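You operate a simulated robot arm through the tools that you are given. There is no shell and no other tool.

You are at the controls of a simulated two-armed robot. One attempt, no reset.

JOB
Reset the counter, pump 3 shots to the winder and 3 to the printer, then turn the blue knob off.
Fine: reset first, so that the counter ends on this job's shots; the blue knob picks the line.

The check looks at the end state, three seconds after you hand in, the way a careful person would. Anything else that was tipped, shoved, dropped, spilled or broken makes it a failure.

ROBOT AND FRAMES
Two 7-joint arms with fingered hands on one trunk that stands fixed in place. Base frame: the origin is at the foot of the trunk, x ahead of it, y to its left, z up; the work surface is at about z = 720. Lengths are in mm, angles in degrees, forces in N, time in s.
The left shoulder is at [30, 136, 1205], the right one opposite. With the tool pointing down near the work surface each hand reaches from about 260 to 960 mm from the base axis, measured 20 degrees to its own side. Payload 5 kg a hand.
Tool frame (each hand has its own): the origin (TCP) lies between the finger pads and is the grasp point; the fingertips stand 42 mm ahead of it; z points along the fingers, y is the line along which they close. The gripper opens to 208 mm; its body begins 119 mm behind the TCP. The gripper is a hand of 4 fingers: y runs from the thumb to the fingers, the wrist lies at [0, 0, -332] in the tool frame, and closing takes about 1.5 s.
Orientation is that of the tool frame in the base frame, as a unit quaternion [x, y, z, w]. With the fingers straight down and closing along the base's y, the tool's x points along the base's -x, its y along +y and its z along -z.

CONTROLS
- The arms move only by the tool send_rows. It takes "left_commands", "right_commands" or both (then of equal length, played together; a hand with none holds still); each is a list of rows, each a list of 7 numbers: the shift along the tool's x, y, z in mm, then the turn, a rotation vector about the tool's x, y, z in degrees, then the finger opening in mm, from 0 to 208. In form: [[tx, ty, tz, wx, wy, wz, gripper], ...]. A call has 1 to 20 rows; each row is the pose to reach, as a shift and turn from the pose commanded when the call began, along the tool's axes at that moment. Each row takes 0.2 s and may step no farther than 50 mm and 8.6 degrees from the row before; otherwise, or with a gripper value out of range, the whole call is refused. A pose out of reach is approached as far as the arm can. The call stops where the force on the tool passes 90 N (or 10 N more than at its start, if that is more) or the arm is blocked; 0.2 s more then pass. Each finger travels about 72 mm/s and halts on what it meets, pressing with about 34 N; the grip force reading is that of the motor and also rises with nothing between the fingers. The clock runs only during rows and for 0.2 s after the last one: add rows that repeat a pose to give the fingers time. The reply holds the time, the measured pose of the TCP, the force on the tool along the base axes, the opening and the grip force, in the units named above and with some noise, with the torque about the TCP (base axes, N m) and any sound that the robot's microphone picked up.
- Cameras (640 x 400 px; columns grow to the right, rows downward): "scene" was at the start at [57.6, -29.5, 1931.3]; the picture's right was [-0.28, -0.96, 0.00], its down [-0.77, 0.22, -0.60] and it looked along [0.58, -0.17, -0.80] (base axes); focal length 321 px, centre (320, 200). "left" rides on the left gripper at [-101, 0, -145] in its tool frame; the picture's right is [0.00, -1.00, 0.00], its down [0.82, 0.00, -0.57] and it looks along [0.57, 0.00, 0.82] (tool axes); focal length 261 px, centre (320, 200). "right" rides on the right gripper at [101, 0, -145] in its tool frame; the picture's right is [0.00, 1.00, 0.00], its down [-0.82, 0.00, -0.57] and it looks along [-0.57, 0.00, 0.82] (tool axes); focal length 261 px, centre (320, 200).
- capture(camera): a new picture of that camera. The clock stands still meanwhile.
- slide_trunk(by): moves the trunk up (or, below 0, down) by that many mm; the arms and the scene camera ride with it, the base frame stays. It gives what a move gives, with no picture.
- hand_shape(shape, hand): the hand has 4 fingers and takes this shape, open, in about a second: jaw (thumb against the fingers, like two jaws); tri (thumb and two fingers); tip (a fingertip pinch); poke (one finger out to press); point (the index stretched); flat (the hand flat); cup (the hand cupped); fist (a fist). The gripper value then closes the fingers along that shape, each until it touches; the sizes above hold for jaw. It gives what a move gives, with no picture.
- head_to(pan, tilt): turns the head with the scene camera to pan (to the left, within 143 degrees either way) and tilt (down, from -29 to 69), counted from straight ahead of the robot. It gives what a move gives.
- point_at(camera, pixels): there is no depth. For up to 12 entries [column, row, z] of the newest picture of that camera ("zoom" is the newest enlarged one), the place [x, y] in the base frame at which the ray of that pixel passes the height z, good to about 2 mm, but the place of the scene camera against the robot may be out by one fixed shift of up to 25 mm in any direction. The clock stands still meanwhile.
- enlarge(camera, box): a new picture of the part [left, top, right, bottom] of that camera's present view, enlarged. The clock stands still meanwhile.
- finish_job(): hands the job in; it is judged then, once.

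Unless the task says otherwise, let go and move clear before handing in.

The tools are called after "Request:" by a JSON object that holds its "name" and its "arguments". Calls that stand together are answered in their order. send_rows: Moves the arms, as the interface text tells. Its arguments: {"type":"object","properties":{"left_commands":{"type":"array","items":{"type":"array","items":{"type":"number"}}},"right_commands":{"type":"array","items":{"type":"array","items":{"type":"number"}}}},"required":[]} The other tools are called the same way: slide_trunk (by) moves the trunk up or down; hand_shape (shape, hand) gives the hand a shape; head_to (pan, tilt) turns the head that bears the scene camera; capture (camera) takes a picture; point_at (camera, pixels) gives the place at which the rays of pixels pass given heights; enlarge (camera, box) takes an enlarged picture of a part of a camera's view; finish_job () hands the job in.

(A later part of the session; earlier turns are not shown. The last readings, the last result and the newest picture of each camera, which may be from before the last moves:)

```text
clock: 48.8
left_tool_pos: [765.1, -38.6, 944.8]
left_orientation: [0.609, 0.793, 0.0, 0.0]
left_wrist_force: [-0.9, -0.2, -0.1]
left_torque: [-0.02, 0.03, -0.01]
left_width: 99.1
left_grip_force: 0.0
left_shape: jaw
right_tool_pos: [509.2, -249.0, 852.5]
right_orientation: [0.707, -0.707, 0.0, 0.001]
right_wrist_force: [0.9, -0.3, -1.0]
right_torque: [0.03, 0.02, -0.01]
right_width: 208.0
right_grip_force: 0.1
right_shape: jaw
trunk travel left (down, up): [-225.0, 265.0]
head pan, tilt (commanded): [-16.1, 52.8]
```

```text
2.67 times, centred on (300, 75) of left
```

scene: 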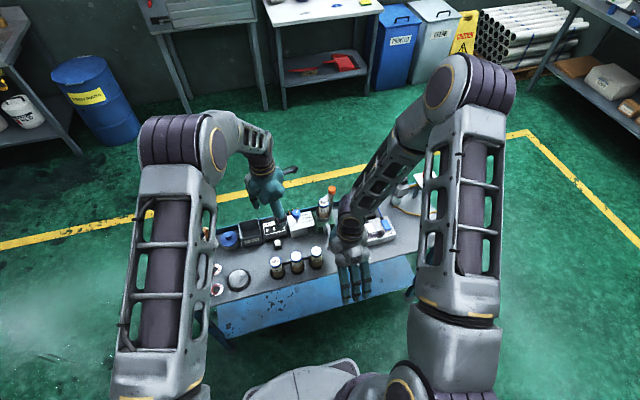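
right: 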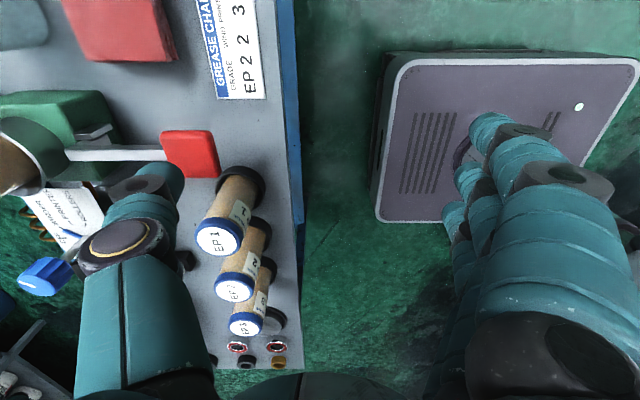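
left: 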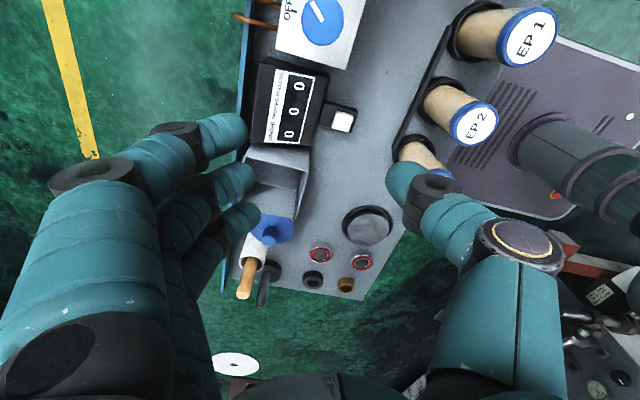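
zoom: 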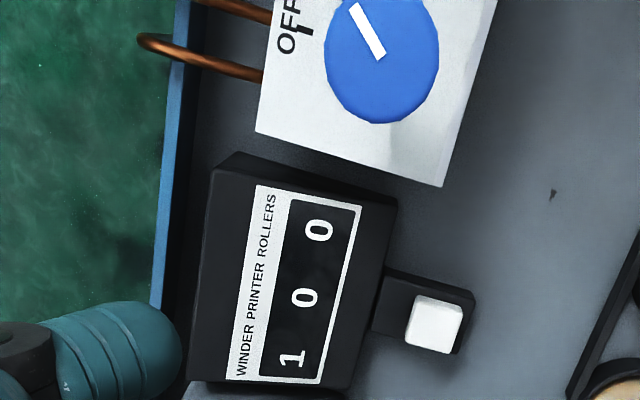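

Lever is back up with counter 1 0 0. Second stroke: down 51 mm at the same pace, then verify.

Request:
{"name": "send_rows", "arguments": {"right_commands": [[0, 0, 8, 0, 0, 0, 208], [0, 0, 16, 0, 0, 0, 208], [0, 0, 24, 0, 0, 0, 208], [0, 0, 32, 0, 0, 0, 208], [0, 0, 40, 0, 0, 0, 208], [0, 0, 46, 0, 0, 0, 208], [0, 0, 51, 0, 0, 0, 208]]}}

Request:
{"name": "enlarge", "arguments": {"camera": "left", "box": [240, 0, 360, 150]}}

Request:
{"name": "enlarge", "arguments": {"camera": "right", "box": [60, 80, 300, 230]}}

```text
clock: 50.4
left_tool_pos: [765.0, -40.8, 946.2]
left_orientation: [0.609, 0.793, 0.0, 0.0]
left_wrist_force: [0.7, 0.3, 0.5]
left_torque: [0.01, 0.01, 0.01]
left_width: 99.1
left_grip_force: 0.1
left_shape: jaw
right_tool_pos: [509.3, -251.1, 802.8]
right_orientation: [0.707, -0.707, 0.0, 0.0]
right_wrist_force: [-6.1, 1.0, 9.2]
right_torque: [0.02, -0.98, 0.07]
right_width: 207.6
right_grip_force: 0.0
right_shape: jaw
trunk travel left (down, up): [-225.0, 265.0]
head pan, tilt (commanded): [-16.1, 52.8]
```

```text
2.67 times, centred on (300, 75) of left
```

zoom: 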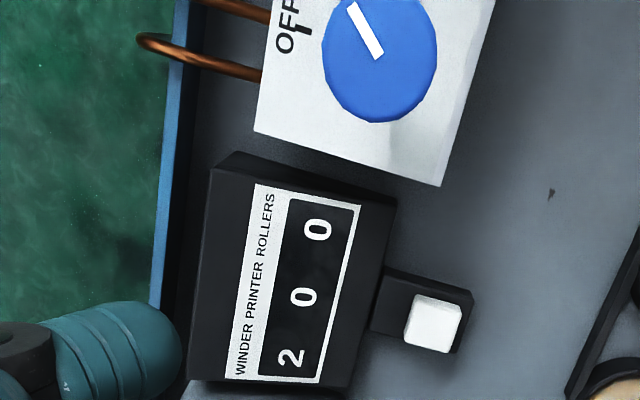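

```text
2.67 times, centred on (180, 155) of right
```

zoom: 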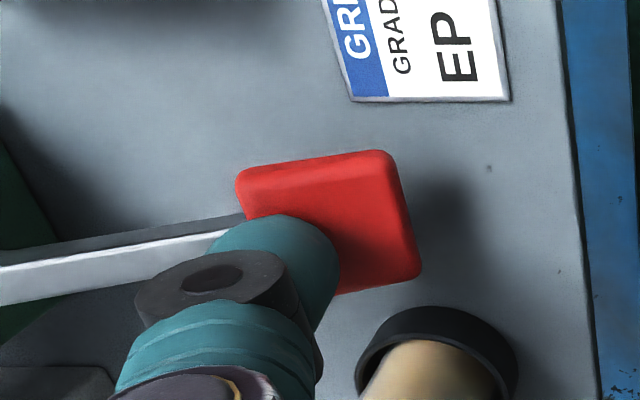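

WINDER reads 2. I'll raise fully and do the third winder stroke.

Request:
{"name": "send_rows", "arguments": {"right_commands": [[0, 0, -8, 0, 0, 0, 208], [0, 0, -16, 0, 0, 0, 208], [0, 0, -24, 0, 0, 0, 208], [0, 0, -32, 0, 0, 0, 208], [0, 0, -40, 0, 0, 0, 208], [0, 0, -51, 0, 0, 0, 208], [0, 0, -51, 0, 0, 0, 208]]}}

Request:
{"name": "enlarge", "arguments": {"camera": "left", "box": [240, 0, 360, 150]}}

Request:
{"name": "enlarge", "arguments": {"camera": "right", "box": [60, 80, 300, 230]}}

```text
clock: 52.0
left_tool_pos: [766.1, -38.8, 944.8]
left_orientation: [0.608, 0.794, 0.001, 0.001]
left_wrist_force: [0.3, 0.0, -0.1]
left_torque: [-0.03, 0.02, -0.01]
left_width: 99.2
left_grip_force: 0.1
left_shape: jaw
right_tool_pos: [509.4, -250.1, 852.7]
right_orientation: [-0.707, 0.707, 0.0, -0.001]
right_wrist_force: [-0.4, -0.2, 1.2]
right_torque: [-0.02, -0.01, 0.03]
right_width: 208.0
right_grip_force: 0.1
right_shape: jaw
trunk travel left (down, up): [-225.0, 265.0]
head pan, tilt (commanded): [-16.1, 52.8]
```

```text
2.67 times, centred on (300, 75) of left
```

zoom: 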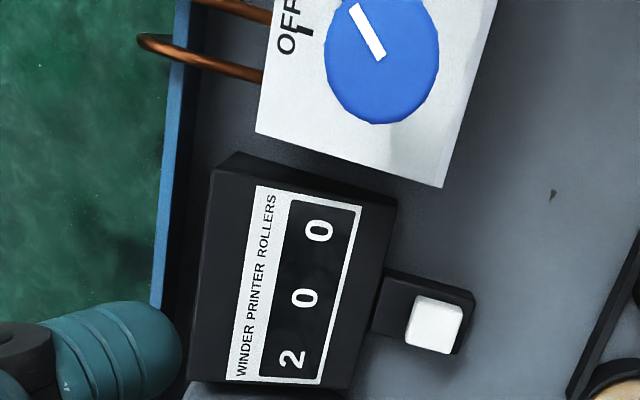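

```text
2.67 times, centred on (180, 155) of right
```

zoom: 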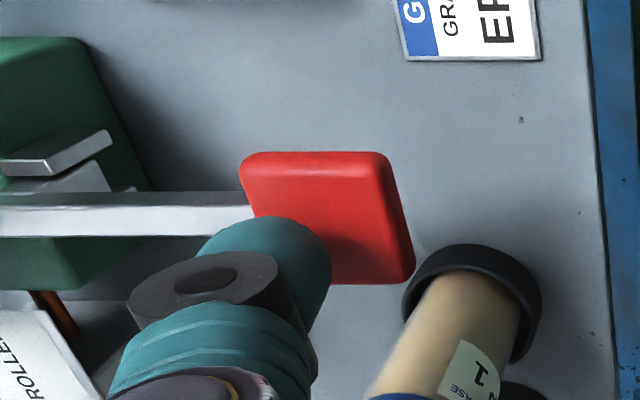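

Lever is fully up and the counter holds 2 0 0. Third winder stroke now.

Request:
{"name": "send_rows", "arguments": {"right_commands": [[0, 0, 8, 0, 0, 0, 208], [0, 0, 16, 0, 0, 0, 208], [0, 0, 24, 0, 0, 0, 208], [0, 0, 32, 0, 0, 0, 208], [0, 0, 40, 0, 0, 0, 208], [0, 0, 46, 0, 0, 0, 208], [0, 0, 51, 0, 0, 0, 208]]}}

Request:
{"name": "enlarge", "arguments": {"camera": "left", "box": [240, 0, 360, 150]}}

```text
clock: 53.6
left_tool_pos: [765.5, -38.9, 947.0]
left_orientation: [0.608, 0.794, 0.0, 0.0]
left_wrist_force: [-0.2, -0.1, 0.1]
left_torque: [0.05, -0.01, 0.01]
left_width: 99.1
left_grip_force: 0.1
left_shape: jaw
right_tool_pos: [509.0, -249.2, 803.1]
right_orientation: [0.707, -0.707, 0.0, 0.001]
right_wrist_force: [-5.4, 0.0, 7.5]
right_torque: [-0.03, -0.8, -0.16]
right_width: 207.7
right_grip_force: 0.0
right_shape: jaw
trunk travel left (down, up): [-225.0, 265.0]
head pan, tilt (commanded): [-16.1, 52.8]
```

```text
2.67 times, centred on (300, 75) of left
```

zoom: 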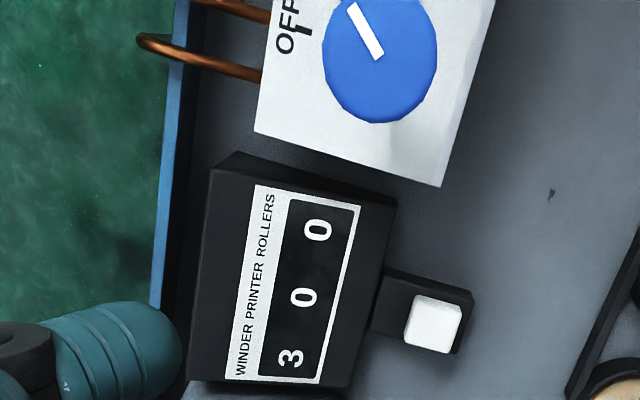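

WINDER reads 3. I'll raise the right hand fully off the lever and park it aside, then bring the left hand back above the knob turned to +40°.

Request:
{"name": "send_rows", "arguments": {"right_commands": [[0, 0, -8, 0, 0, 0, 208], [0, 0, -16, 0, 0, 0, 208], [0, 0, -24, 0, 0, 0, 208], [0, 0, -32, 0, 0, 0, 208], [0, 0, -40, 0, 0, 0, 208], [0, 0, -55, 0, 0, 0, 208], [0, 0, -85, 0, 0, 0, 208], [0, 0, -120, 0, 0, 0, 208], [20, 0, -145, 0, 0, 0, 208], [50, 0, -155, 0, 0, 0, 208], [50, 0, -155, 0, 0, 0, 208]]}}

Request:
{"name": "send_rows", "arguments": {"left_commands": [[-20, 0, 0, 0, 0, -7, 100], [-40, 0, 0, 0, 0, -14, 100], [-60, 0, 0, 0, 0, -21, 100], [-80, 0, 0, 0, 0, -28, 100], [-100, 0, 0, 0, 0, -35, 100], [-100, 0, 0, 0, 0, -35, 100]]}}

Request:
{"name": "capture", "arguments": {"camera": "left"}}

Request:
{"name": "capture", "arguments": {"camera": "scene"}}

```text
clock: 56.0
left_tool_pos: [765.6, -38.9, 945.6]
left_orientation: [0.609, 0.794, 0.001, -0.001]
left_wrist_force: [0.4, -0.4, 0.4]
left_torque: [-0.05, 0.03, -0.03]
left_width: 99.3
left_grip_force: 0.1
left_shape: jaw
right_tool_pos: [510.7, -298.1, 958.2]
right_orientation: [0.708, -0.706, -0.001, 0.0]
right_wrist_force: [-0.2, 0.3, 0.8]
right_torque: [-0.04, 0.0, -0.02]
right_width: 207.8
right_grip_force: 0.1
right_shape: jaw
trunk travel left (down, up): [-225.0, 265.0]
head pan, tilt (commanded): [-16.1, 52.8]
```

```text
clock: 57.4
left_tool_pos: [790.1, -135.5, 947.1]
left_orientation: [0.342, 0.94, -0.001, 0.0]
left_wrist_force: [0.2, 0.1, -0.4]
left_torque: [-0.05, 0.0, -0.02]
left_width: 99.2
left_grip_force: 0.1
left_shape: jaw
right_tool_pos: [510.1, -298.5, 958.0]
right_orientation: [0.707, -0.707, 0.0, 0.0]
right_wrist_force: [-0.2, 0.5, 0.6]
right_torque: [-0.03, -0.03, -0.01]
right_width: 207.9
right_grip_force: 0.1
right_shape: jaw
trunk travel left (down, up): [-225.0, 265.0]
head pan, tilt (commanded): [-16.1, 52.8]
```

```text
taken
```

left: 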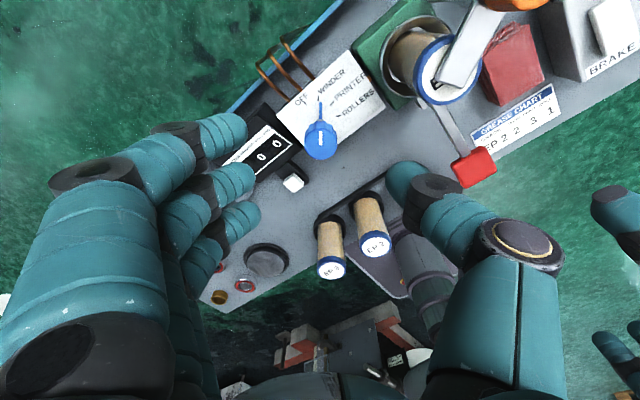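

```text
taken
```

scene: 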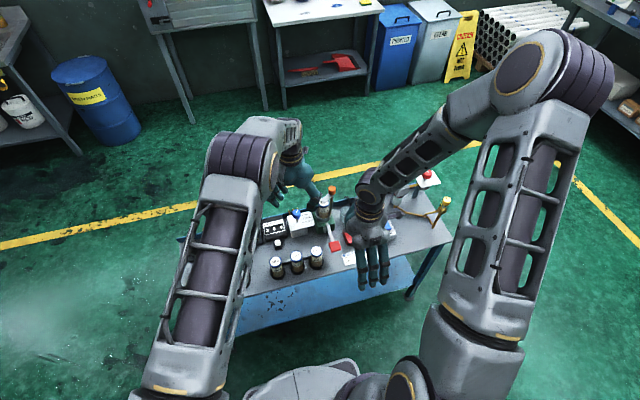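

In this view (hand at 40°) the pointer at (320,110) points straight up, so the knob is at exactly 40° = WINDER. I'll lower, grip and turn toward PRINTER as before.

Request:
{"name": "send_rows", "arguments": {"left_commands": [[0, 0, 25, 0, 0, 0, 100], [0, 0, 50, 0, 0, 0, 100], [0, 0, 65, 0, 0, 0, 100], [0, 0, 71, 0, 0, 0, 100], [0, 0, 71, 0, 0, 0, 80], [0, 0, 71, 0, 0, 0, 60], [0, 0, 71, 0, 0, 0, 45], [0, 0, 71, 0, 0, 0, 30], [0, 0, 71, 0, 0, 0, 20], [0, 0, 71, 0, 0, 0, 20], [0, 0, 71, 0, 0, 0, 20]]}}

Request:
{"name": "enlarge", "arguments": {"camera": "left", "box": [220, 60, 420, 260]}}

```text
clock: 59.8
left_tool_pos: [790.2, -138.0, 873.4]
left_orientation: [0.343, 0.939, -0.001, 0.0]
left_wrist_force: [-7.3, -9.2, -1.2]
left_torque: [-0.05, 0.04, -0.01]
left_width: 11.6
left_grip_force: 34.0
left_shape: jaw
right_tool_pos: [509.7, -300.0, 957.7]
right_orientation: [-0.707, 0.707, 0.0, 0.0]
right_wrist_force: [-0.3, -0.8, -0.4]
right_torque: [-0.01, 0.0, -0.01]
right_width: 207.9
right_grip_force: 0.1
right_shape: jaw
trunk travel left (down, up): [-225.0, 265.0]
head pan, tilt (commanded): [-16.1, 52.8]
```

```text
2.00 times, centred on (320, 160) of left
```

zoom: 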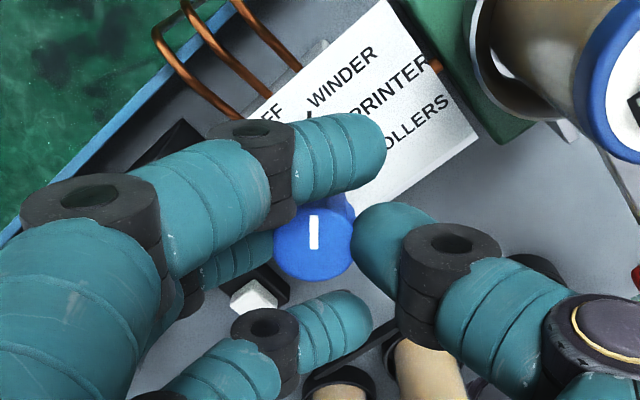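

The grip matches the first one, with the mark still pointing straight up in the hand frame (zoom (314,232)). Turning +36° toward PRINTER.

Request:
{"name": "send_rows", "arguments": {"left_commands": [[0, 0, 0, 0, 0, 7, 20], [0, 0, 0, 0, 0, 14, 20], [0, 0, 0, 0, 0, 21, 20], [0, 0, 0, 0, 0, 28, 20], [0, 0, 0, 0, 0, 35, 20], [0, 0, 0, 0, 0, 36, 20]]}}

Request:
{"name": "enlarge", "arguments": {"camera": "left", "box": [220, 60, 420, 260]}}

Request:
{"name": "send_rows", "arguments": {"left_commands": [[0, 0, 0, 0, 0, 0, 40], [0, 0, 0, 0, 0, 0, 70], [0, 0, 0, 0, 0, 0, 100], [0, 0, 0, 0, 0, 0, 100], [0, 0, 0, 0, 0, 0, 100], [0, 0, -20, 0, 0, 0, 100], [0, 0, -50, 0, 0, 0, 100], [0, 0, -70, 0, 0, 0, 100], [0, 0, -70, 0, 0, 0, 100]]}}

Request:
{"name": "enlarge", "arguments": {"camera": "left", "box": [240, 40, 440, 200]}}

```text
clock: 61.2
left_tool_pos: [788.7, -135.0, 874.9]
left_orientation: [0.617, 0.787, 0.0, 0.0]
left_wrist_force: [-20.7, -11.2, 0.8]
left_torque: [-0.29, 0.48, 0.01]
left_width: 11.9
left_grip_force: 33.4
left_shape: jaw
right_tool_pos: [508.7, -299.2, 958.4]
right_orientation: [0.707, -0.707, -0.001, -0.001]
right_wrist_force: [-0.5, -0.3, -0.6]
right_torque: [0.04, -0.01, 0.0]
right_width: 207.9
right_grip_force: 0.1
right_shape: jaw
trunk travel left (down, up): [-225.0, 265.0]
head pan, tilt (commanded): [-16.1, 52.8]
```

```text
2.00 times, centred on (320, 160) of left
```

zoom: 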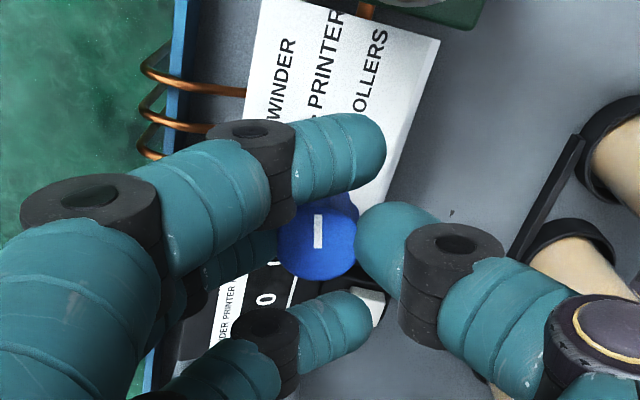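

```text
clock: 63.2
left_tool_pos: [791.4, -135.3, 943.5]
left_orientation: [0.616, 0.788, -0.001, 0.0]
left_wrist_force: [0.6, -0.8, -0.3]
left_torque: [-0.02, 0.06, -0.01]
left_width: 99.4
left_grip_force: 0.1
left_shape: jaw
right_tool_pos: [511.2, -299.7, 957.4]
right_orientation: [-0.706, 0.708, 0.0, 0.0]
right_wrist_force: [0.9, -0.4, -0.8]
right_torque: [0.01, 0.03, 0.0]
right_width: 207.9
right_grip_force: 0.1
right_shape: jaw
trunk travel left (down, up): [-225.0, 265.0]
head pan, tilt (commanded): [-16.1, 52.8]
```

```text
2.50 times, centred on (340, 120) of left
```

zoom: 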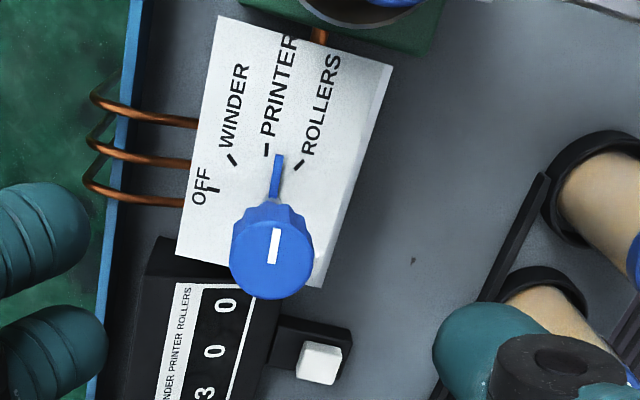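

The pointer is near PRINTER, perhaps slightly past. I'll measure it closely.

Request:
{"name": "enlarge", "arguments": {"camera": "left", "box": [285, 88, 349, 128]}}

Request:
{"name": "enlarge", "arguments": {"camera": "left", "box": [289, 110, 353, 150]}}

```text
10.00 times, centred on (317, 108) of left
```

zoom: 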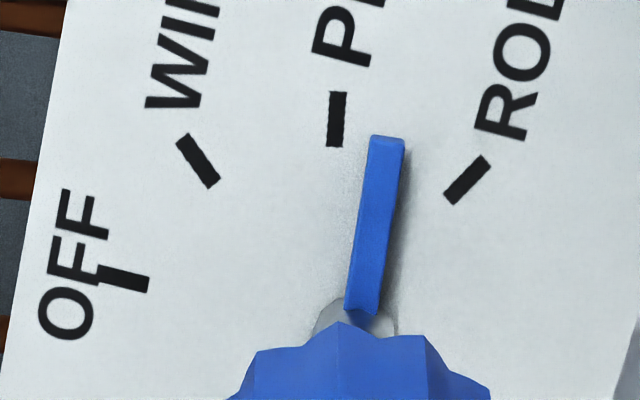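

```text
10.00 times, centred on (321, 130) of left
```

zoom: 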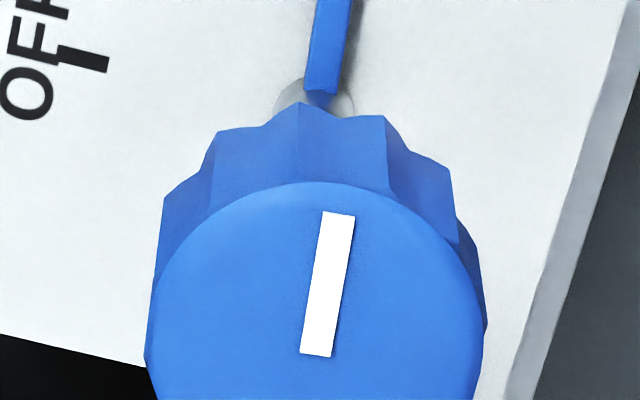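

My ray calculation puts the knob mark at about 84°, and the tick circle fit gives 0/40/80/120°. I'll slide the left hand over again for the parallax-free view to confirm the angle.

Request:
{"name": "send_rows", "arguments": {"left_commands": [[35, 0, 0, 0, 0, 0, 100], [70, 0, 0, 0, 0, 0, 100], [100, 0, 0, 0, 0, 0, 100], [100, 0, 0, 0, 0, 0, 100]]}}

Request:
{"name": "enlarge", "arguments": {"camera": "left", "box": [280, 0, 376, 60]}}

Request:
{"name": "capture", "arguments": {"camera": "left"}}

Request:
{"name": "enlarge", "arguments": {"camera": "scene", "box": [270, 180, 334, 230]}}

```text
clock: 64.2
left_tool_pos: [766.4, -40.4, 943.1]
left_orientation: [0.615, 0.788, 0.001, 0.0]
left_wrist_force: [-0.8, -0.7, 0.6]
left_torque: [0.03, -0.04, 0.03]
left_width: 99.2
left_grip_force: 0.0
left_shape: jaw
right_tool_pos: [510.9, -300.3, 957.1]
right_orientation: [0.707, -0.707, 0.0, 0.0]
right_wrist_force: [0.1, 0.0, -0.5]
right_torque: [0.07, 0.07, -0.03]
right_width: 207.9
right_grip_force: 0.0
right_shape: jaw
trunk travel left (down, up): [-225.0, 265.0]
head pan, tilt (commanded): [-16.1, 52.8]
```

```text
6.67 times, centred on (328, 30) of left
```

zoom: 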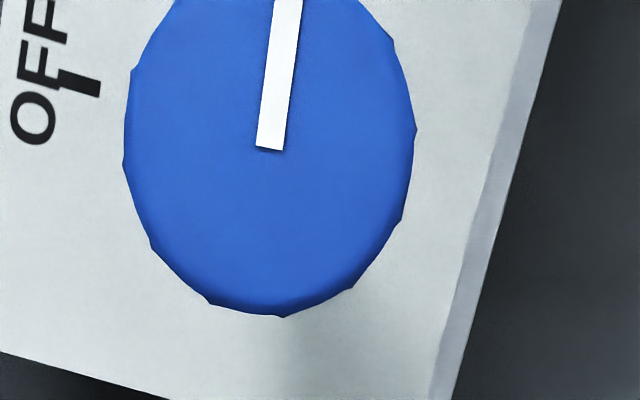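

```text
taken
```

left: 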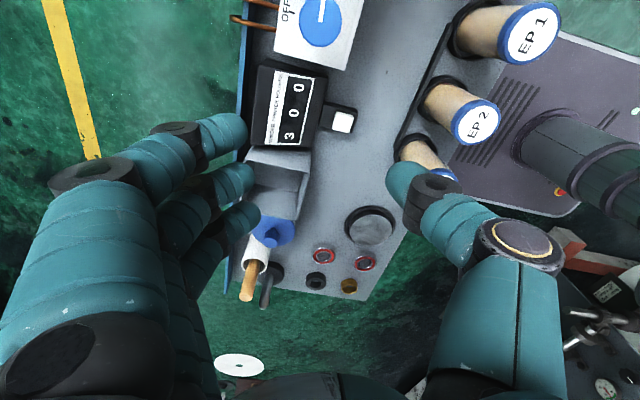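

```text
8.00 times, centred on (302, 205) of scene
```

zoom: 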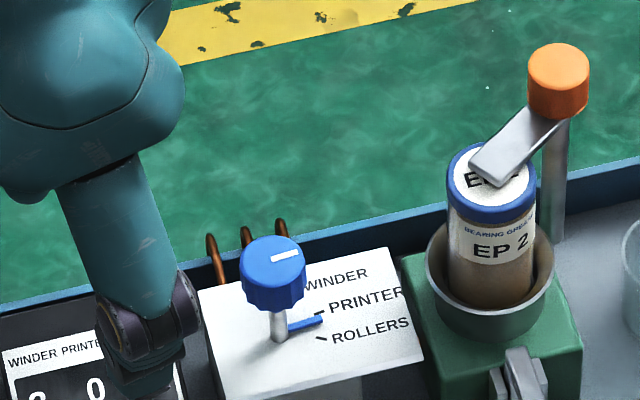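

The mark really is at 84°, and the scene zoom shows the pointer tip slightly past the PRINTER tick toward ROLLERS; releasing an off-centre grip dragged the knob on. I'll go back with the hand centred 5 mm further toward its thumb side and turn it back about 7°.

Request:
{"name": "send_rows", "arguments": {"left_commands": [[-35, -2, 0, 0, 0, 0, 100], [-70, -4, 0, 0, 0, 0, 100], [-100, -5, 0, 0, 0, 0, 100], [-100, -5, 25, 0, 0, 0, 100], [-100, -5, 50, 0, 0, 0, 100], [-100, -5, 64, 0, 0, 0, 100], [-100, -5, 69, 0, 0, 0, 100], [-100, -5, 69, 0, 0, 0, 100]]}}

Request:
{"name": "enlarge", "arguments": {"camera": "left", "box": [220, 60, 420, 260]}}

```text
clock: 66.0
left_tool_pos: [784.6, -136.8, 874.5]
left_orientation: [0.616, 0.788, 0.0, -0.001]
left_wrist_force: [0.7, -0.4, -0.2]
left_torque: [-0.03, -0.01, 0.03]
left_width: 99.2
left_grip_force: 0.0
left_shape: jaw
right_tool_pos: [509.5, -300.1, 956.9]
right_orientation: [0.707, -0.707, 0.001, 0.0]
right_wrist_force: [-0.2, 0.2, -1.1]
right_torque: [-0.01, 0.03, -0.01]
right_width: 207.8
right_grip_force: 0.0
right_shape: jaw
trunk travel left (down, up): [-225.0, 265.0]
head pan, tilt (commanded): [-16.1, 52.8]
```

```text
2.00 times, centred on (320, 160) of left
```

zoom: 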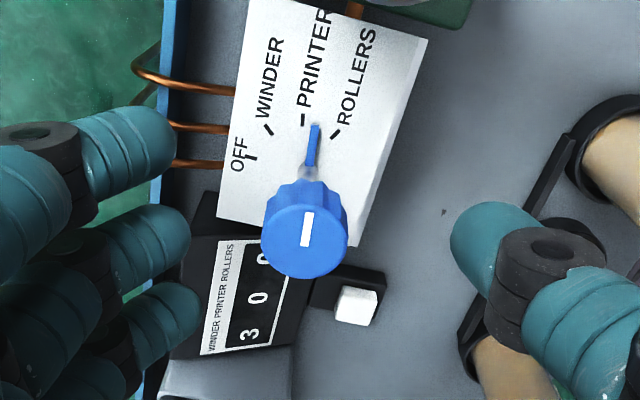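

The knob is now ~5 mm toward the fingers from the tool axis, as intended. Closing and checking the side load.

Request:
{"name": "send_rows", "arguments": {"left_commands": [[0, 0, 0, 0, 0, 0, 80], [0, 0, 0, 0, 0, 0, 60], [0, 0, 0, 0, 0, 0, 45], [0, 0, 0, 0, 0, 0, 30], [0, 0, 0, 0, 0, 0, 20], [0, 0, 0, 0, 0, 0, 20], [0, 0, 0, 0, 0, 0, 20]]}}

Request:
{"name": "enlarge", "arguments": {"camera": "left", "box": [220, 60, 420, 260]}}

```text
clock: 67.6
left_tool_pos: [784.0, -138.2, 874.8]
left_orientation: [0.616, 0.788, 0.0, -0.002]
left_wrist_force: [-8.2, -0.9, -1.6]
left_torque: [0.05, -0.02, 0.06]
left_width: 8.8
left_grip_force: 33.7
left_shape: jaw
right_tool_pos: [510.5, -299.6, 958.1]
right_orientation: [-0.707, 0.707, 0.0, 0.0]
right_wrist_force: [-0.3, -0.5, -0.6]
right_torque: [0.01, -0.07, 0.02]
right_width: 207.8
right_grip_force: 0.0
right_shape: jaw
trunk travel left (down, up): [-225.0, 265.0]
head pan, tilt (commanded): [-16.1, 52.8]
```

```text
2.00 times, centred on (320, 160) of left
```

zoom: 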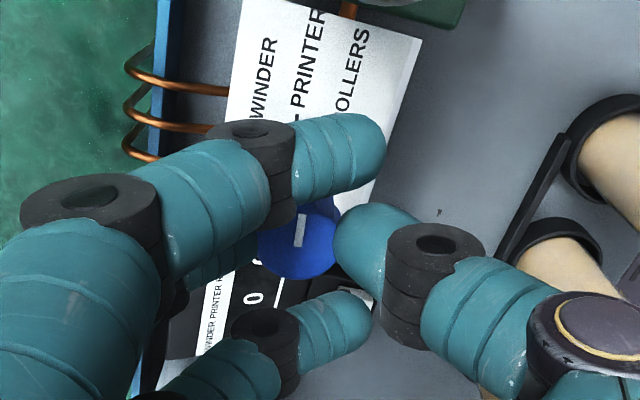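

Side load is smaller now (8 N). Turning back 7° about the knob axis, holding briefly, then looking before release.

Request:
{"name": "send_rows", "arguments": {"left_commands": [[-0.4, 0, 0, 0, 0, -3.5, 20], [-0.7, 0, 0, 0, 0, -7, 20], [-0.7, 0, 0, 0, 0, -7, 20]]}}

Request:
{"name": "enlarge", "arguments": {"camera": "left", "box": [220, 60, 420, 260]}}

Request:
{"name": "send_rows", "arguments": {"left_commands": [[0, 0, 0, 0, 0, 0, 30], [0, 0, 0, 0, 0, 0, 50], [0, 0, 0, 0, 0, 0, 75], [0, 0, 0, 0, 0, 0, 100], [0, 0, 0, 0, 0, 0, 100], [0, 0, 0, 0, 0, 0, 100], [0, 0, -20, 0, 0, 0, 100], [0, 0, -50, 0, 0, 0, 100], [0, 0, -69, 0, 0, 0, 100], [0, 0, -69, 0, 0, 0, 100]]}}

Request:
{"name": "enlarge", "arguments": {"camera": "left", "box": [285, 78, 365, 128]}}

Request:
{"name": "enlarge", "arguments": {"camera": "left", "box": [285, 110, 349, 150]}}

```text
clock: 68.4
left_tool_pos: [782.2, -138.5, 875.5]
left_orientation: [0.566, 0.824, -0.001, 0.0]
left_wrist_force: [-17.2, -5.6, -4.1]
left_torque: [-0.13, 0.38, -0.02]
left_width: 8.8
left_grip_force: 34.2
left_shape: jaw
right_tool_pos: [508.8, -299.8, 957.8]
right_orientation: [0.707, -0.707, 0.0, 0.0]
right_wrist_force: [-0.7, -0.5, 0.4]
right_torque: [0.0, -0.01, 0.0]
right_width: 207.9
right_grip_force: 0.0
right_shape: jaw
trunk travel left (down, up): [-225.0, 265.0]
head pan, tilt (commanded): [-16.1, 52.8]
```

```text
2.00 times, centred on (320, 160) of left
```

zoom: 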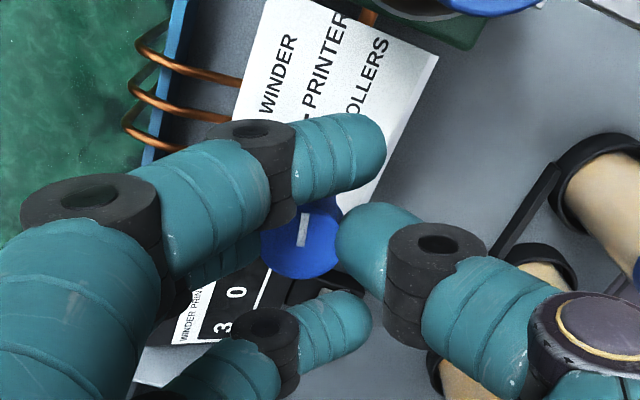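

```text
clock: 70.6
left_tool_pos: [787.1, -138.6, 944.9]
left_orientation: [0.567, 0.824, 0.0, 0.0]
left_wrist_force: [-0.6, -0.3, -0.1]
left_torque: [0.0, 0.0, -0.02]
left_width: 99.5
left_grip_force: 0.0
left_shape: jaw
right_tool_pos: [509.7, -299.3, 957.7]
right_orientation: [0.707, -0.707, 0.0, 0.001]
right_wrist_force: [0.3, -1.2, 0.0]
right_torque: [-0.01, 0.0, 0.0]
right_width: 207.6
right_grip_force: 0.1
right_shape: jaw
trunk travel left (down, up): [-225.0, 265.0]
head pan, tilt (commanded): [-16.1, 52.8]
```

```text
8.00 times, centred on (325, 103) of left
```

zoom: 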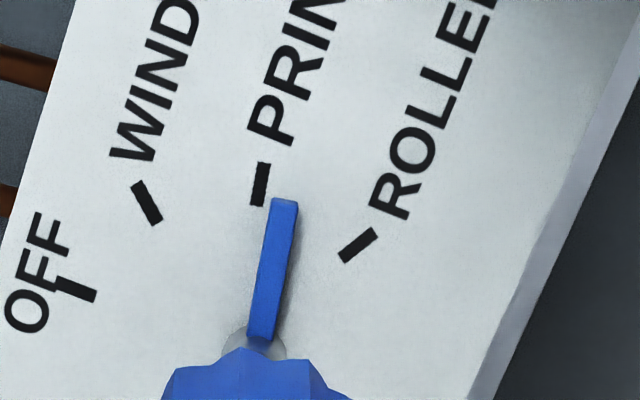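

```text
10.00 times, centred on (317, 130) of left
```

zoom: 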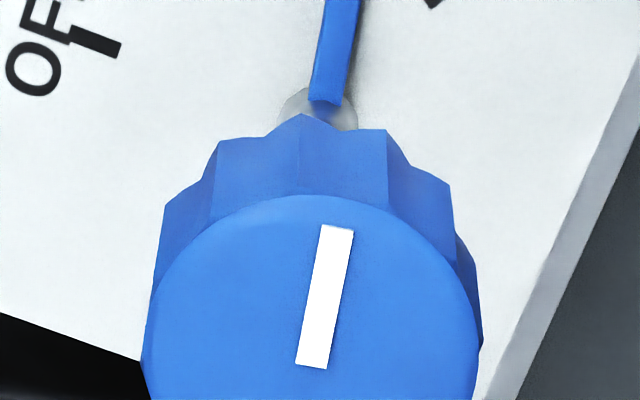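

The mark now computes to 80°, on PRINTER. I'll slide the left hand aside and bring the right thumb back over the paddle.

Request:
{"name": "send_rows", "arguments": {"left_commands": [[35, 0, 0, 0, 0, 0, 100], [70, 0, 0, 0, 0, 0, 100], [100, 0, 0, 0, 0, 0, 100], [100, 0, 0, 0, 0, 0, 100]]}}

Request:
{"name": "send_rows", "arguments": {"right_commands": [[-25, 0, 0, 0, 0, 0, 208], [-50, 0, 0, 0, 0, 0, 208], [-50, 0, 35, 0, 0, 0, 208], [-50, 0, 70, 0, 0, 0, 208], [-50, 0, 95, 0, 0, 0, 208], [-50, 0, 105, 0, 0, 0, 208], [-50, 0, 105, 0, 0, 0, 208]]}}

Request:
{"name": "capture", "arguments": {"camera": "left"}}

Request:
{"name": "enlarge", "arguments": {"camera": "right", "box": [60, 80, 300, 230]}}

Request:
{"name": "enlarge", "arguments": {"camera": "scene", "box": [270, 180, 334, 230]}}

```text
clock: 71.6
left_tool_pos: [751.5, -44.0, 944.5]
left_orientation: [0.567, 0.824, 0.001, 0.0]
left_wrist_force: [-0.3, -0.2, 0.3]
left_torque: [0.04, -0.02, -0.02]
left_width: 99.2
left_grip_force: 0.0
left_shape: jaw
right_tool_pos: [511.5, -300.6, 956.7]
right_orientation: [-0.707, 0.707, 0.0, 0.001]
right_wrist_force: [0.5, -0.6, 0.1]
right_torque: [0.03, 0.05, -0.02]
right_width: 207.7
right_grip_force: 0.0
right_shape: jaw
trunk travel left (down, up): [-225.0, 265.0]
head pan, tilt (commanded): [-16.1, 52.8]
```

```text
clock: 73.2
left_tool_pos: [752.9, -43.6, 946.7]
left_orientation: [0.566, 0.824, 0.0, 0.001]
left_wrist_force: [-0.5, 0.0, 0.0]
left_torque: [-0.01, -0.04, 0.0]
left_width: 99.3
left_grip_force: 0.1
left_shape: jaw
right_tool_pos: [511.3, -248.9, 852.4]
right_orientation: [0.707, -0.707, 0.001, 0.0]
right_wrist_force: [0.5, -0.5, 0.6]
right_torque: [-0.01, 0.0, 0.01]
right_width: 207.7
right_grip_force: 0.0
right_shape: jaw
trunk travel left (down, up): [-225.0, 265.0]
head pan, tilt (commanded): [-16.1, 52.8]
```

```text
taken
```

left: 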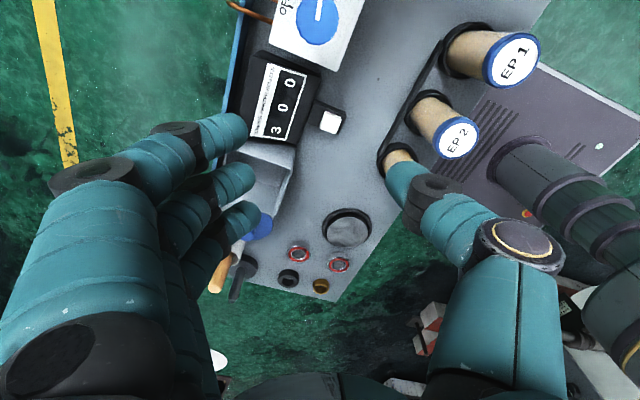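

```text
2.67 times, centred on (180, 155) of right
```

zoom: 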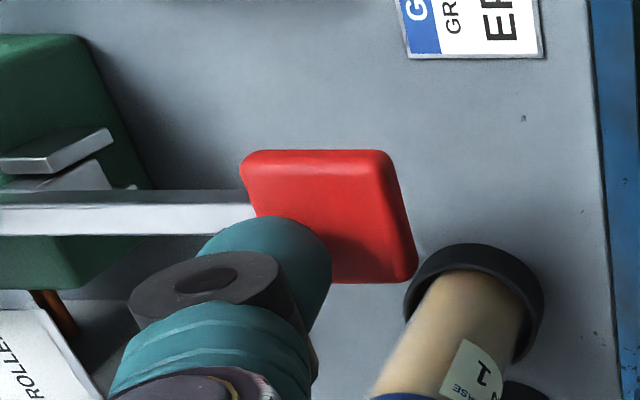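

```text
8.00 times, centred on (302, 205) of scene
```

zoom: 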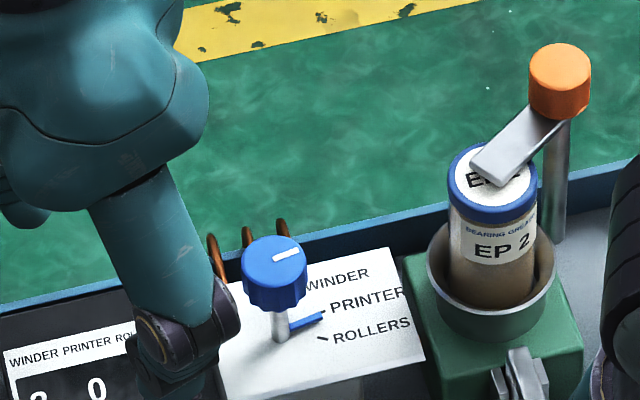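

The scene zoom now shows the pointer meeting the PRINTER tick at (320,315). First printer stroke.

Request:
{"name": "send_rows", "arguments": {"right_commands": [[0, 0, 8, 0, 0, 0, 208], [0, 0, 16, 0, 0, 0, 208], [0, 0, 24, 0, 0, 0, 208], [0, 0, 32, 0, 0, 0, 208], [0, 0, 40, 0, 0, 0, 208], [0, 0, 46, 0, 0, 0, 208], [0, 0, 50, 0, 0, 0, 208]]}}

Request:
{"name": "enlarge", "arguments": {"camera": "left", "box": [240, 0, 360, 150]}}

```text
clock: 74.8
left_tool_pos: [751.4, -42.5, 946.7]
left_orientation: [0.566, 0.825, 0.0, 0.0]
left_wrist_force: [0.5, 0.0, -0.2]
left_torque: [-0.02, 0.0, -0.01]
left_width: 99.3
left_grip_force: 0.0
left_shape: jaw
right_tool_pos: [509.1, -251.5, 801.7]
right_orientation: [0.707, -0.707, 0.0, 0.0]
right_wrist_force: [-5.3, 3.3, 9.3]
right_torque: [0.13, -1.08, 0.33]
right_width: 207.7
right_grip_force: 0.1
right_shape: jaw
trunk travel left (down, up): [-225.0, 265.0]
head pan, tilt (commanded): [-16.1, 52.8]
```

```text
2.67 times, centred on (300, 75) of left
```

zoom: 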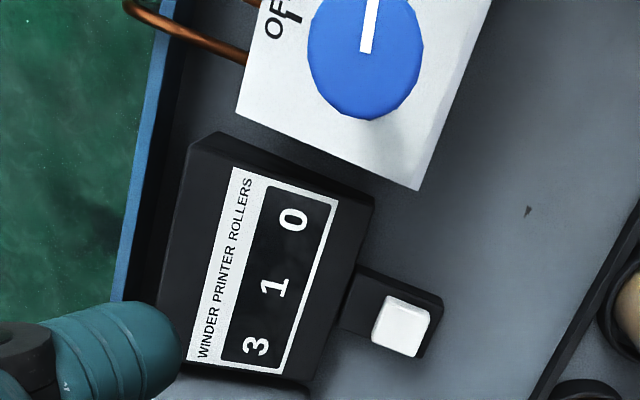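

The counter reads 3 / 1 / 0, so PRINTER is selected properly. Raising the lever fully and confirming.

Request:
{"name": "send_rows", "arguments": {"right_commands": [[0, 0, -8, 0, 0, 0, 208], [0, 0, -16, 0, 0, 0, 208], [0, 0, -24, 0, 0, 0, 208], [0, 0, -32, 0, 0, 0, 208], [0, 0, -40, 0, 0, 0, 208], [0, 0, -51, 0, 0, 0, 208], [0, 0, -51, 0, 0, 0, 208]]}}

Request:
{"name": "enlarge", "arguments": {"camera": "left", "box": [240, 0, 360, 150]}}

Request:
{"name": "enlarge", "arguments": {"camera": "right", "box": [60, 80, 300, 230]}}

```text
clock: 76.4
left_tool_pos: [751.4, -43.2, 945.7]
left_orientation: [0.566, 0.824, 0.0, 0.001]
left_wrist_force: [-0.5, 0.8, 0.0]
left_torque: [-0.01, 0.03, 0.0]
left_width: 99.3
left_grip_force: 0.1
left_shape: jaw
right_tool_pos: [510.1, -250.1, 852.7]
right_orientation: [-0.707, 0.707, 0.0, 0.0]
right_wrist_force: [0.0, -0.6, 0.0]
right_torque: [0.0, 0.04, -0.03]
right_width: 207.8
right_grip_force: 0.1
right_shape: jaw
trunk travel left (down, up): [-225.0, 265.0]
head pan, tilt (commanded): [-16.1, 52.8]
```

```text
2.67 times, centred on (300, 75) of left
```

zoom: 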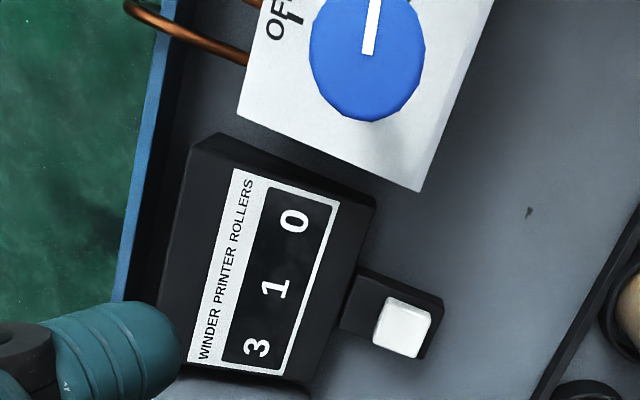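

```text
2.67 times, centred on (180, 155) of right
```

zoom: 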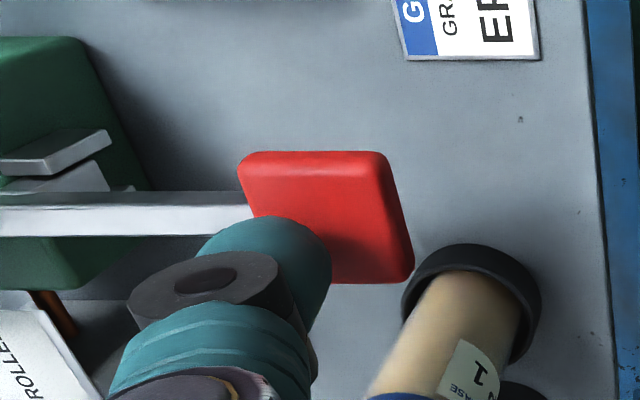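

Counter steady at 3 1 0 with the lever up. Second printer stroke.

Request:
{"name": "send_rows", "arguments": {"right_commands": [[0, 0, 8, 0, 0, 0, 208], [0, 0, 16, 0, 0, 0, 208], [0, 0, 24, 0, 0, 0, 208], [0, 0, 32, 0, 0, 0, 208], [0, 0, 40, 0, 0, 0, 208], [0, 0, 46, 0, 0, 0, 208], [0, 0, 51, 0, 0, 0, 208]]}}

Request:
{"name": "enlarge", "arguments": {"camera": "left", "box": [240, 0, 360, 150]}}

```text
clock: 78.0
left_tool_pos: [751.2, -42.9, 946.6]
left_orientation: [0.566, 0.824, 0.001, 0.0]
left_wrist_force: [0.0, -0.2, 0.2]
left_torque: [-0.02, -0.02, 0.0]
left_width: 99.3
left_grip_force: 0.0
left_shape: jaw
right_tool_pos: [510.0, -249.9, 802.5]
right_orientation: [0.707, -0.707, 0.001, 0.0]
right_wrist_force: [-5.6, -2.7, 9.8]
right_torque: [-0.1, -0.96, -0.33]
right_width: 207.7
right_grip_force: 0.0
right_shape: jaw
trunk travel left (down, up): [-225.0, 265.0]
head pan, tilt (commanded): [-16.1, 52.8]
```

```text
2.67 times, centred on (300, 75) of left
```

zoom: 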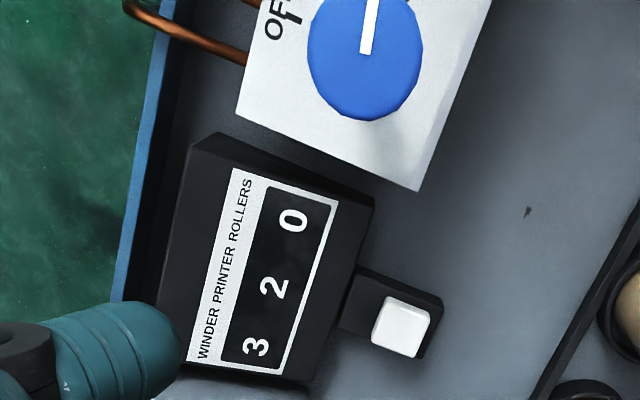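

Counter 3 / 2 / 0. Raising fully before the last stroke.

Request:
{"name": "send_rows", "arguments": {"right_commands": [[0, 0, -8, 0, 0, 0, 208], [0, 0, -16, 0, 0, 0, 208], [0, 0, -24, 0, 0, 0, 208], [0, 0, -32, 0, 0, 0, 208], [0, 0, -40, 0, 0, 0, 208], [0, 0, -51, 0, 0, 0, 208], [0, 0, -51, 0, 0, 0, 208]]}}

Request:
{"name": "enlarge", "arguments": {"camera": "left", "box": [240, 0, 360, 150]}}

Request:
{"name": "enlarge", "arguments": {"camera": "right", "box": [60, 80, 300, 230]}}

```text
clock: 79.6
left_tool_pos: [752.0, -42.5, 945.8]
left_orientation: [0.567, 0.824, -0.001, -0.001]
left_wrist_force: [1.5, -0.7, -0.4]
left_torque: [0.04, 0.01, -0.01]
left_width: 99.4
left_grip_force: 0.1
left_shape: jaw
right_tool_pos: [508.5, -249.5, 852.6]
right_orientation: [0.707, -0.707, 0.0, -0.001]
right_wrist_force: [0.5, -0.6, 0.5]
right_torque: [0.02, -0.01, -0.01]
right_width: 207.8
right_grip_force: 0.0
right_shape: jaw
trunk travel left (down, up): [-225.0, 265.0]
head pan, tilt (commanded): [-16.1, 52.8]
```

```text
2.67 times, centred on (300, 75) of left
```

zoom: 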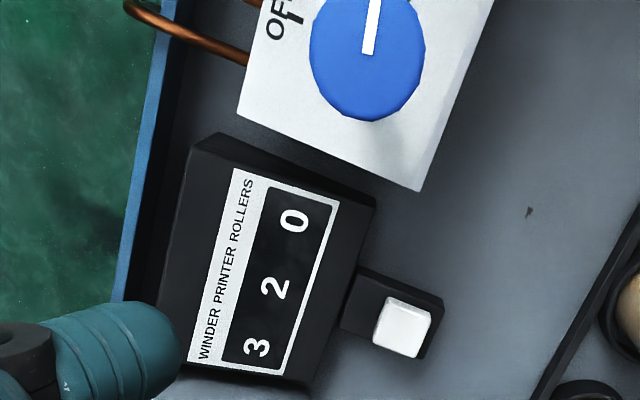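

```text
2.67 times, centred on (180, 155) of right
```

zoom: 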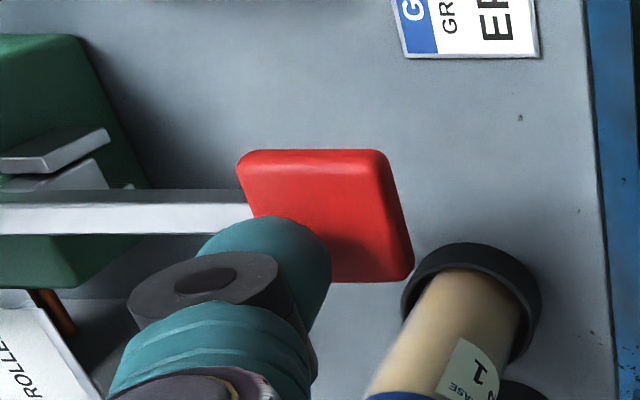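

Lever up, counter 3 2 0. Third and last printer stroke.

Request:
{"name": "send_rows", "arguments": {"right_commands": [[0, 0, 8, 0, 0, 0, 208], [0, 0, 16, 0, 0, 0, 208], [0, 0, 24, 0, 0, 0, 208], [0, 0, 32, 0, 0, 0, 208], [0, 0, 40, 0, 0, 0, 208], [0, 0, 46, 0, 0, 0, 208], [0, 0, 51, 0, 0, 0, 208]]}}

Request:
{"name": "enlarge", "arguments": {"camera": "left", "box": [240, 0, 360, 150]}}

```text
clock: 81.2
left_tool_pos: [750.6, -41.9, 947.2]
left_orientation: [0.567, 0.824, 0.0, 0.0]
left_wrist_force: [0.1, 0.4, -0.1]
left_torque: [0.01, -0.02, -0.02]
left_width: 99.1
left_grip_force: 0.0
left_shape: jaw
right_tool_pos: [508.7, -248.8, 801.1]
right_orientation: [0.707, -0.707, 0.001, -0.001]
right_wrist_force: [-6.8, -2.2, 13.5]
right_torque: [-0.06, -1.45, -0.14]
right_width: 207.4
right_grip_force: 0.1
right_shape: jaw
trunk travel left (down, up): [-225.0, 265.0]
head pan, tilt (commanded): [-16.1, 52.8]
```

```text
2.67 times, centred on (300, 75) of left
```

zoom: 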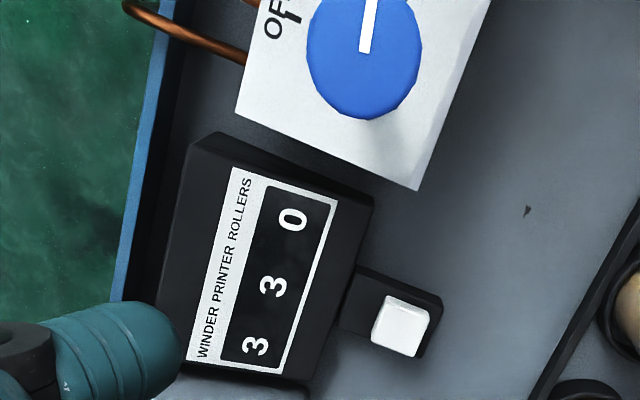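

The counter reads 3 / 3 / 0, as required. I'll raise the right hand clear of the lever and retreat it to the right, then bring the left hand over the knob at +95° for turning back.

Request:
{"name": "send_rows", "arguments": {"right_commands": [[0, 0, -8, 0, 0, 0, 208], [0, 0, -16, 0, 0, 0, 208], [0, 0, -24, 0, 0, 0, 208], [0, 0, -32, 0, 0, 0, 208], [0, 0, -40, 0, 0, 0, 208], [0, 0, -55, 0, 0, 0, 208], [0, 0, -95, 0, 0, 0, 208], [0, 0, -140, 0, 0, 0, 208], [0, 0, -185, 0, 0, 0, 208], [40, 0, -200, 0, 0, 0, 208], [85, 0, -210, 0, 0, 0, 208], [120, 0, -210, 0, 0, 0, 208], [120, 0, -210, 0, 0, 0, 208]]}}

Request:
{"name": "send_rows", "arguments": {"left_commands": [[-25, -1, 0, 0, 0, 6.5, 100], [-50, -1, 0, 0, 0, 13, 100], [-75, -2, 0, 0, 0, 20, 100], [-97.6, -2.2, 0, 0, 0, 26, 100], [-97.6, -2.2, 0, 0, 0, 26, 100]]}}

Request:
{"name": "capture", "arguments": {"camera": "left"}}

Request:
{"name": "capture", "arguments": {"camera": "scene"}}

```text
clock: 84.0
left_tool_pos: [752.8, -41.8, 945.8]
left_orientation: [0.567, 0.824, -0.001, 0.0]
left_wrist_force: [-0.3, 0.9, 0.9]
left_torque: [-0.06, 0.02, 0.01]
left_width: 98.8
left_grip_force: 0.0
left_shape: jaw
right_tool_pos: [509.1, -370.2, 1013.9]
right_orientation: [0.708, -0.706, 0.001, 0.0]
right_wrist_force: [1.2, 0.6, 0.5]
right_torque: [-0.06, 0.0, -0.02]
right_width: 208.1
right_grip_force: 0.1
right_shape: jaw
trunk travel left (down, up): [-225.0, 265.0]
head pan, tilt (commanded): [-16.1, 52.8]
```

```text
clock: 85.2
left_tool_pos: [785.0, -134.3, 945.5]
left_orientation: [0.737, 0.676, 0.0, 0.0]
left_wrist_force: [1.1, 0.5, 0.2]
left_torque: [-0.04, -0.02, 0.02]
left_width: 99.4
left_grip_force: 0.0
left_shape: jaw
right_tool_pos: [510.0, -369.6, 1012.1]
right_orientation: [0.708, -0.707, 0.0, 0.0]
right_wrist_force: [0.2, -0.3, 0.3]
right_torque: [-0.04, -0.04, -0.02]
right_width: 207.9
right_grip_force: 0.0
right_shape: jaw
trunk travel left (down, up): [-225.0, 265.0]
head pan, tilt (commanded): [-16.1, 52.8]
```

```text
taken
```

left: 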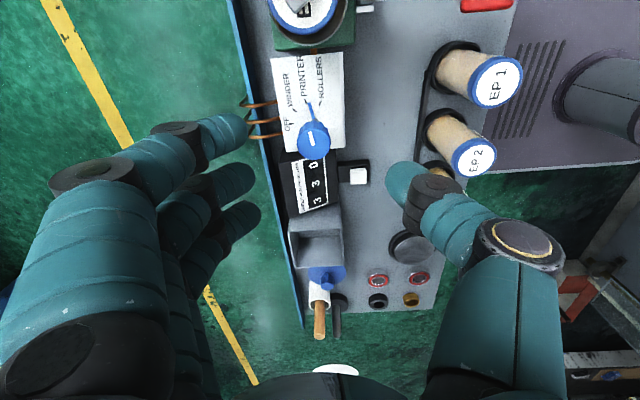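

```text
taken
```

scene: 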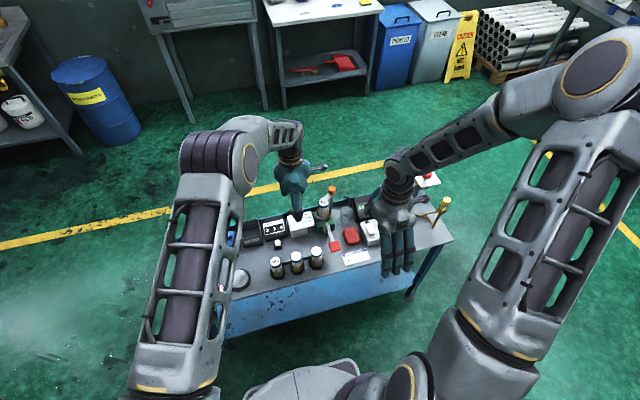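

Counter confirmed 3 3 0 from here; both hands are clear. Lowering onto the knob and closing.

Request:
{"name": "send_rows", "arguments": {"left_commands": [[0, 0, 25, 0, 0, 0, 100], [0, 0, 50, 0, 0, 0, 100], [0, 0, 65, 0, 0, 0, 100], [0, 0, 71, 0, 0, 0, 100], [0, 0, 71, 0, 0, 0, 80], [0, 0, 71, 0, 0, 0, 60], [0, 0, 71, 0, 0, 0, 45], [0, 0, 71, 0, 0, 0, 30], [0, 0, 71, 0, 0, 0, 20], [0, 0, 71, 0, 0, 0, 20], [0, 0, 71, 0, 0, 0, 20]]}}

Request:
{"name": "enlarge", "arguments": {"camera": "left", "box": [220, 60, 420, 260]}}

```text
clock: 87.6
left_tool_pos: [780.2, -135.4, 873.7]
left_orientation: [0.737, 0.676, -0.001, -0.002]
left_wrist_force: [-8.2, 1.8, -0.4]
left_torque: [-0.01, 0.0, 0.04]
left_width: 7.9
left_grip_force: 33.7
left_shape: jaw
right_tool_pos: [510.0, -371.4, 1014.3]
right_orientation: [0.707, -0.707, 0.001, 0.0]
right_wrist_force: [-1.1, 0.5, 0.1]
right_torque: [-0.02, -0.02, 0.02]
right_width: 207.6
right_grip_force: 0.1
right_shape: jaw
trunk travel left (down, up): [-225.0, 265.0]
head pan, tilt (commanded): [-16.1, 52.8]
```

```text
2.00 times, centred on (320, 160) of left
```

zoom: 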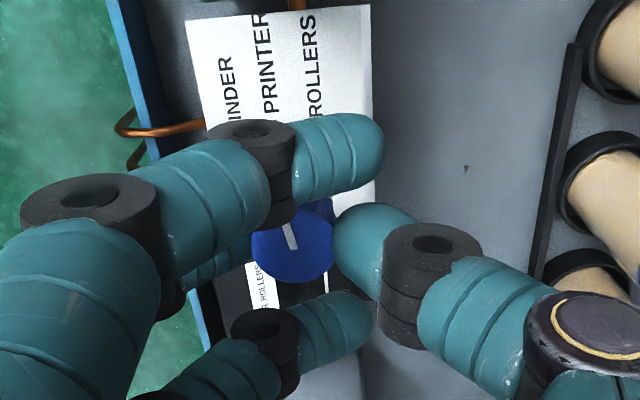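

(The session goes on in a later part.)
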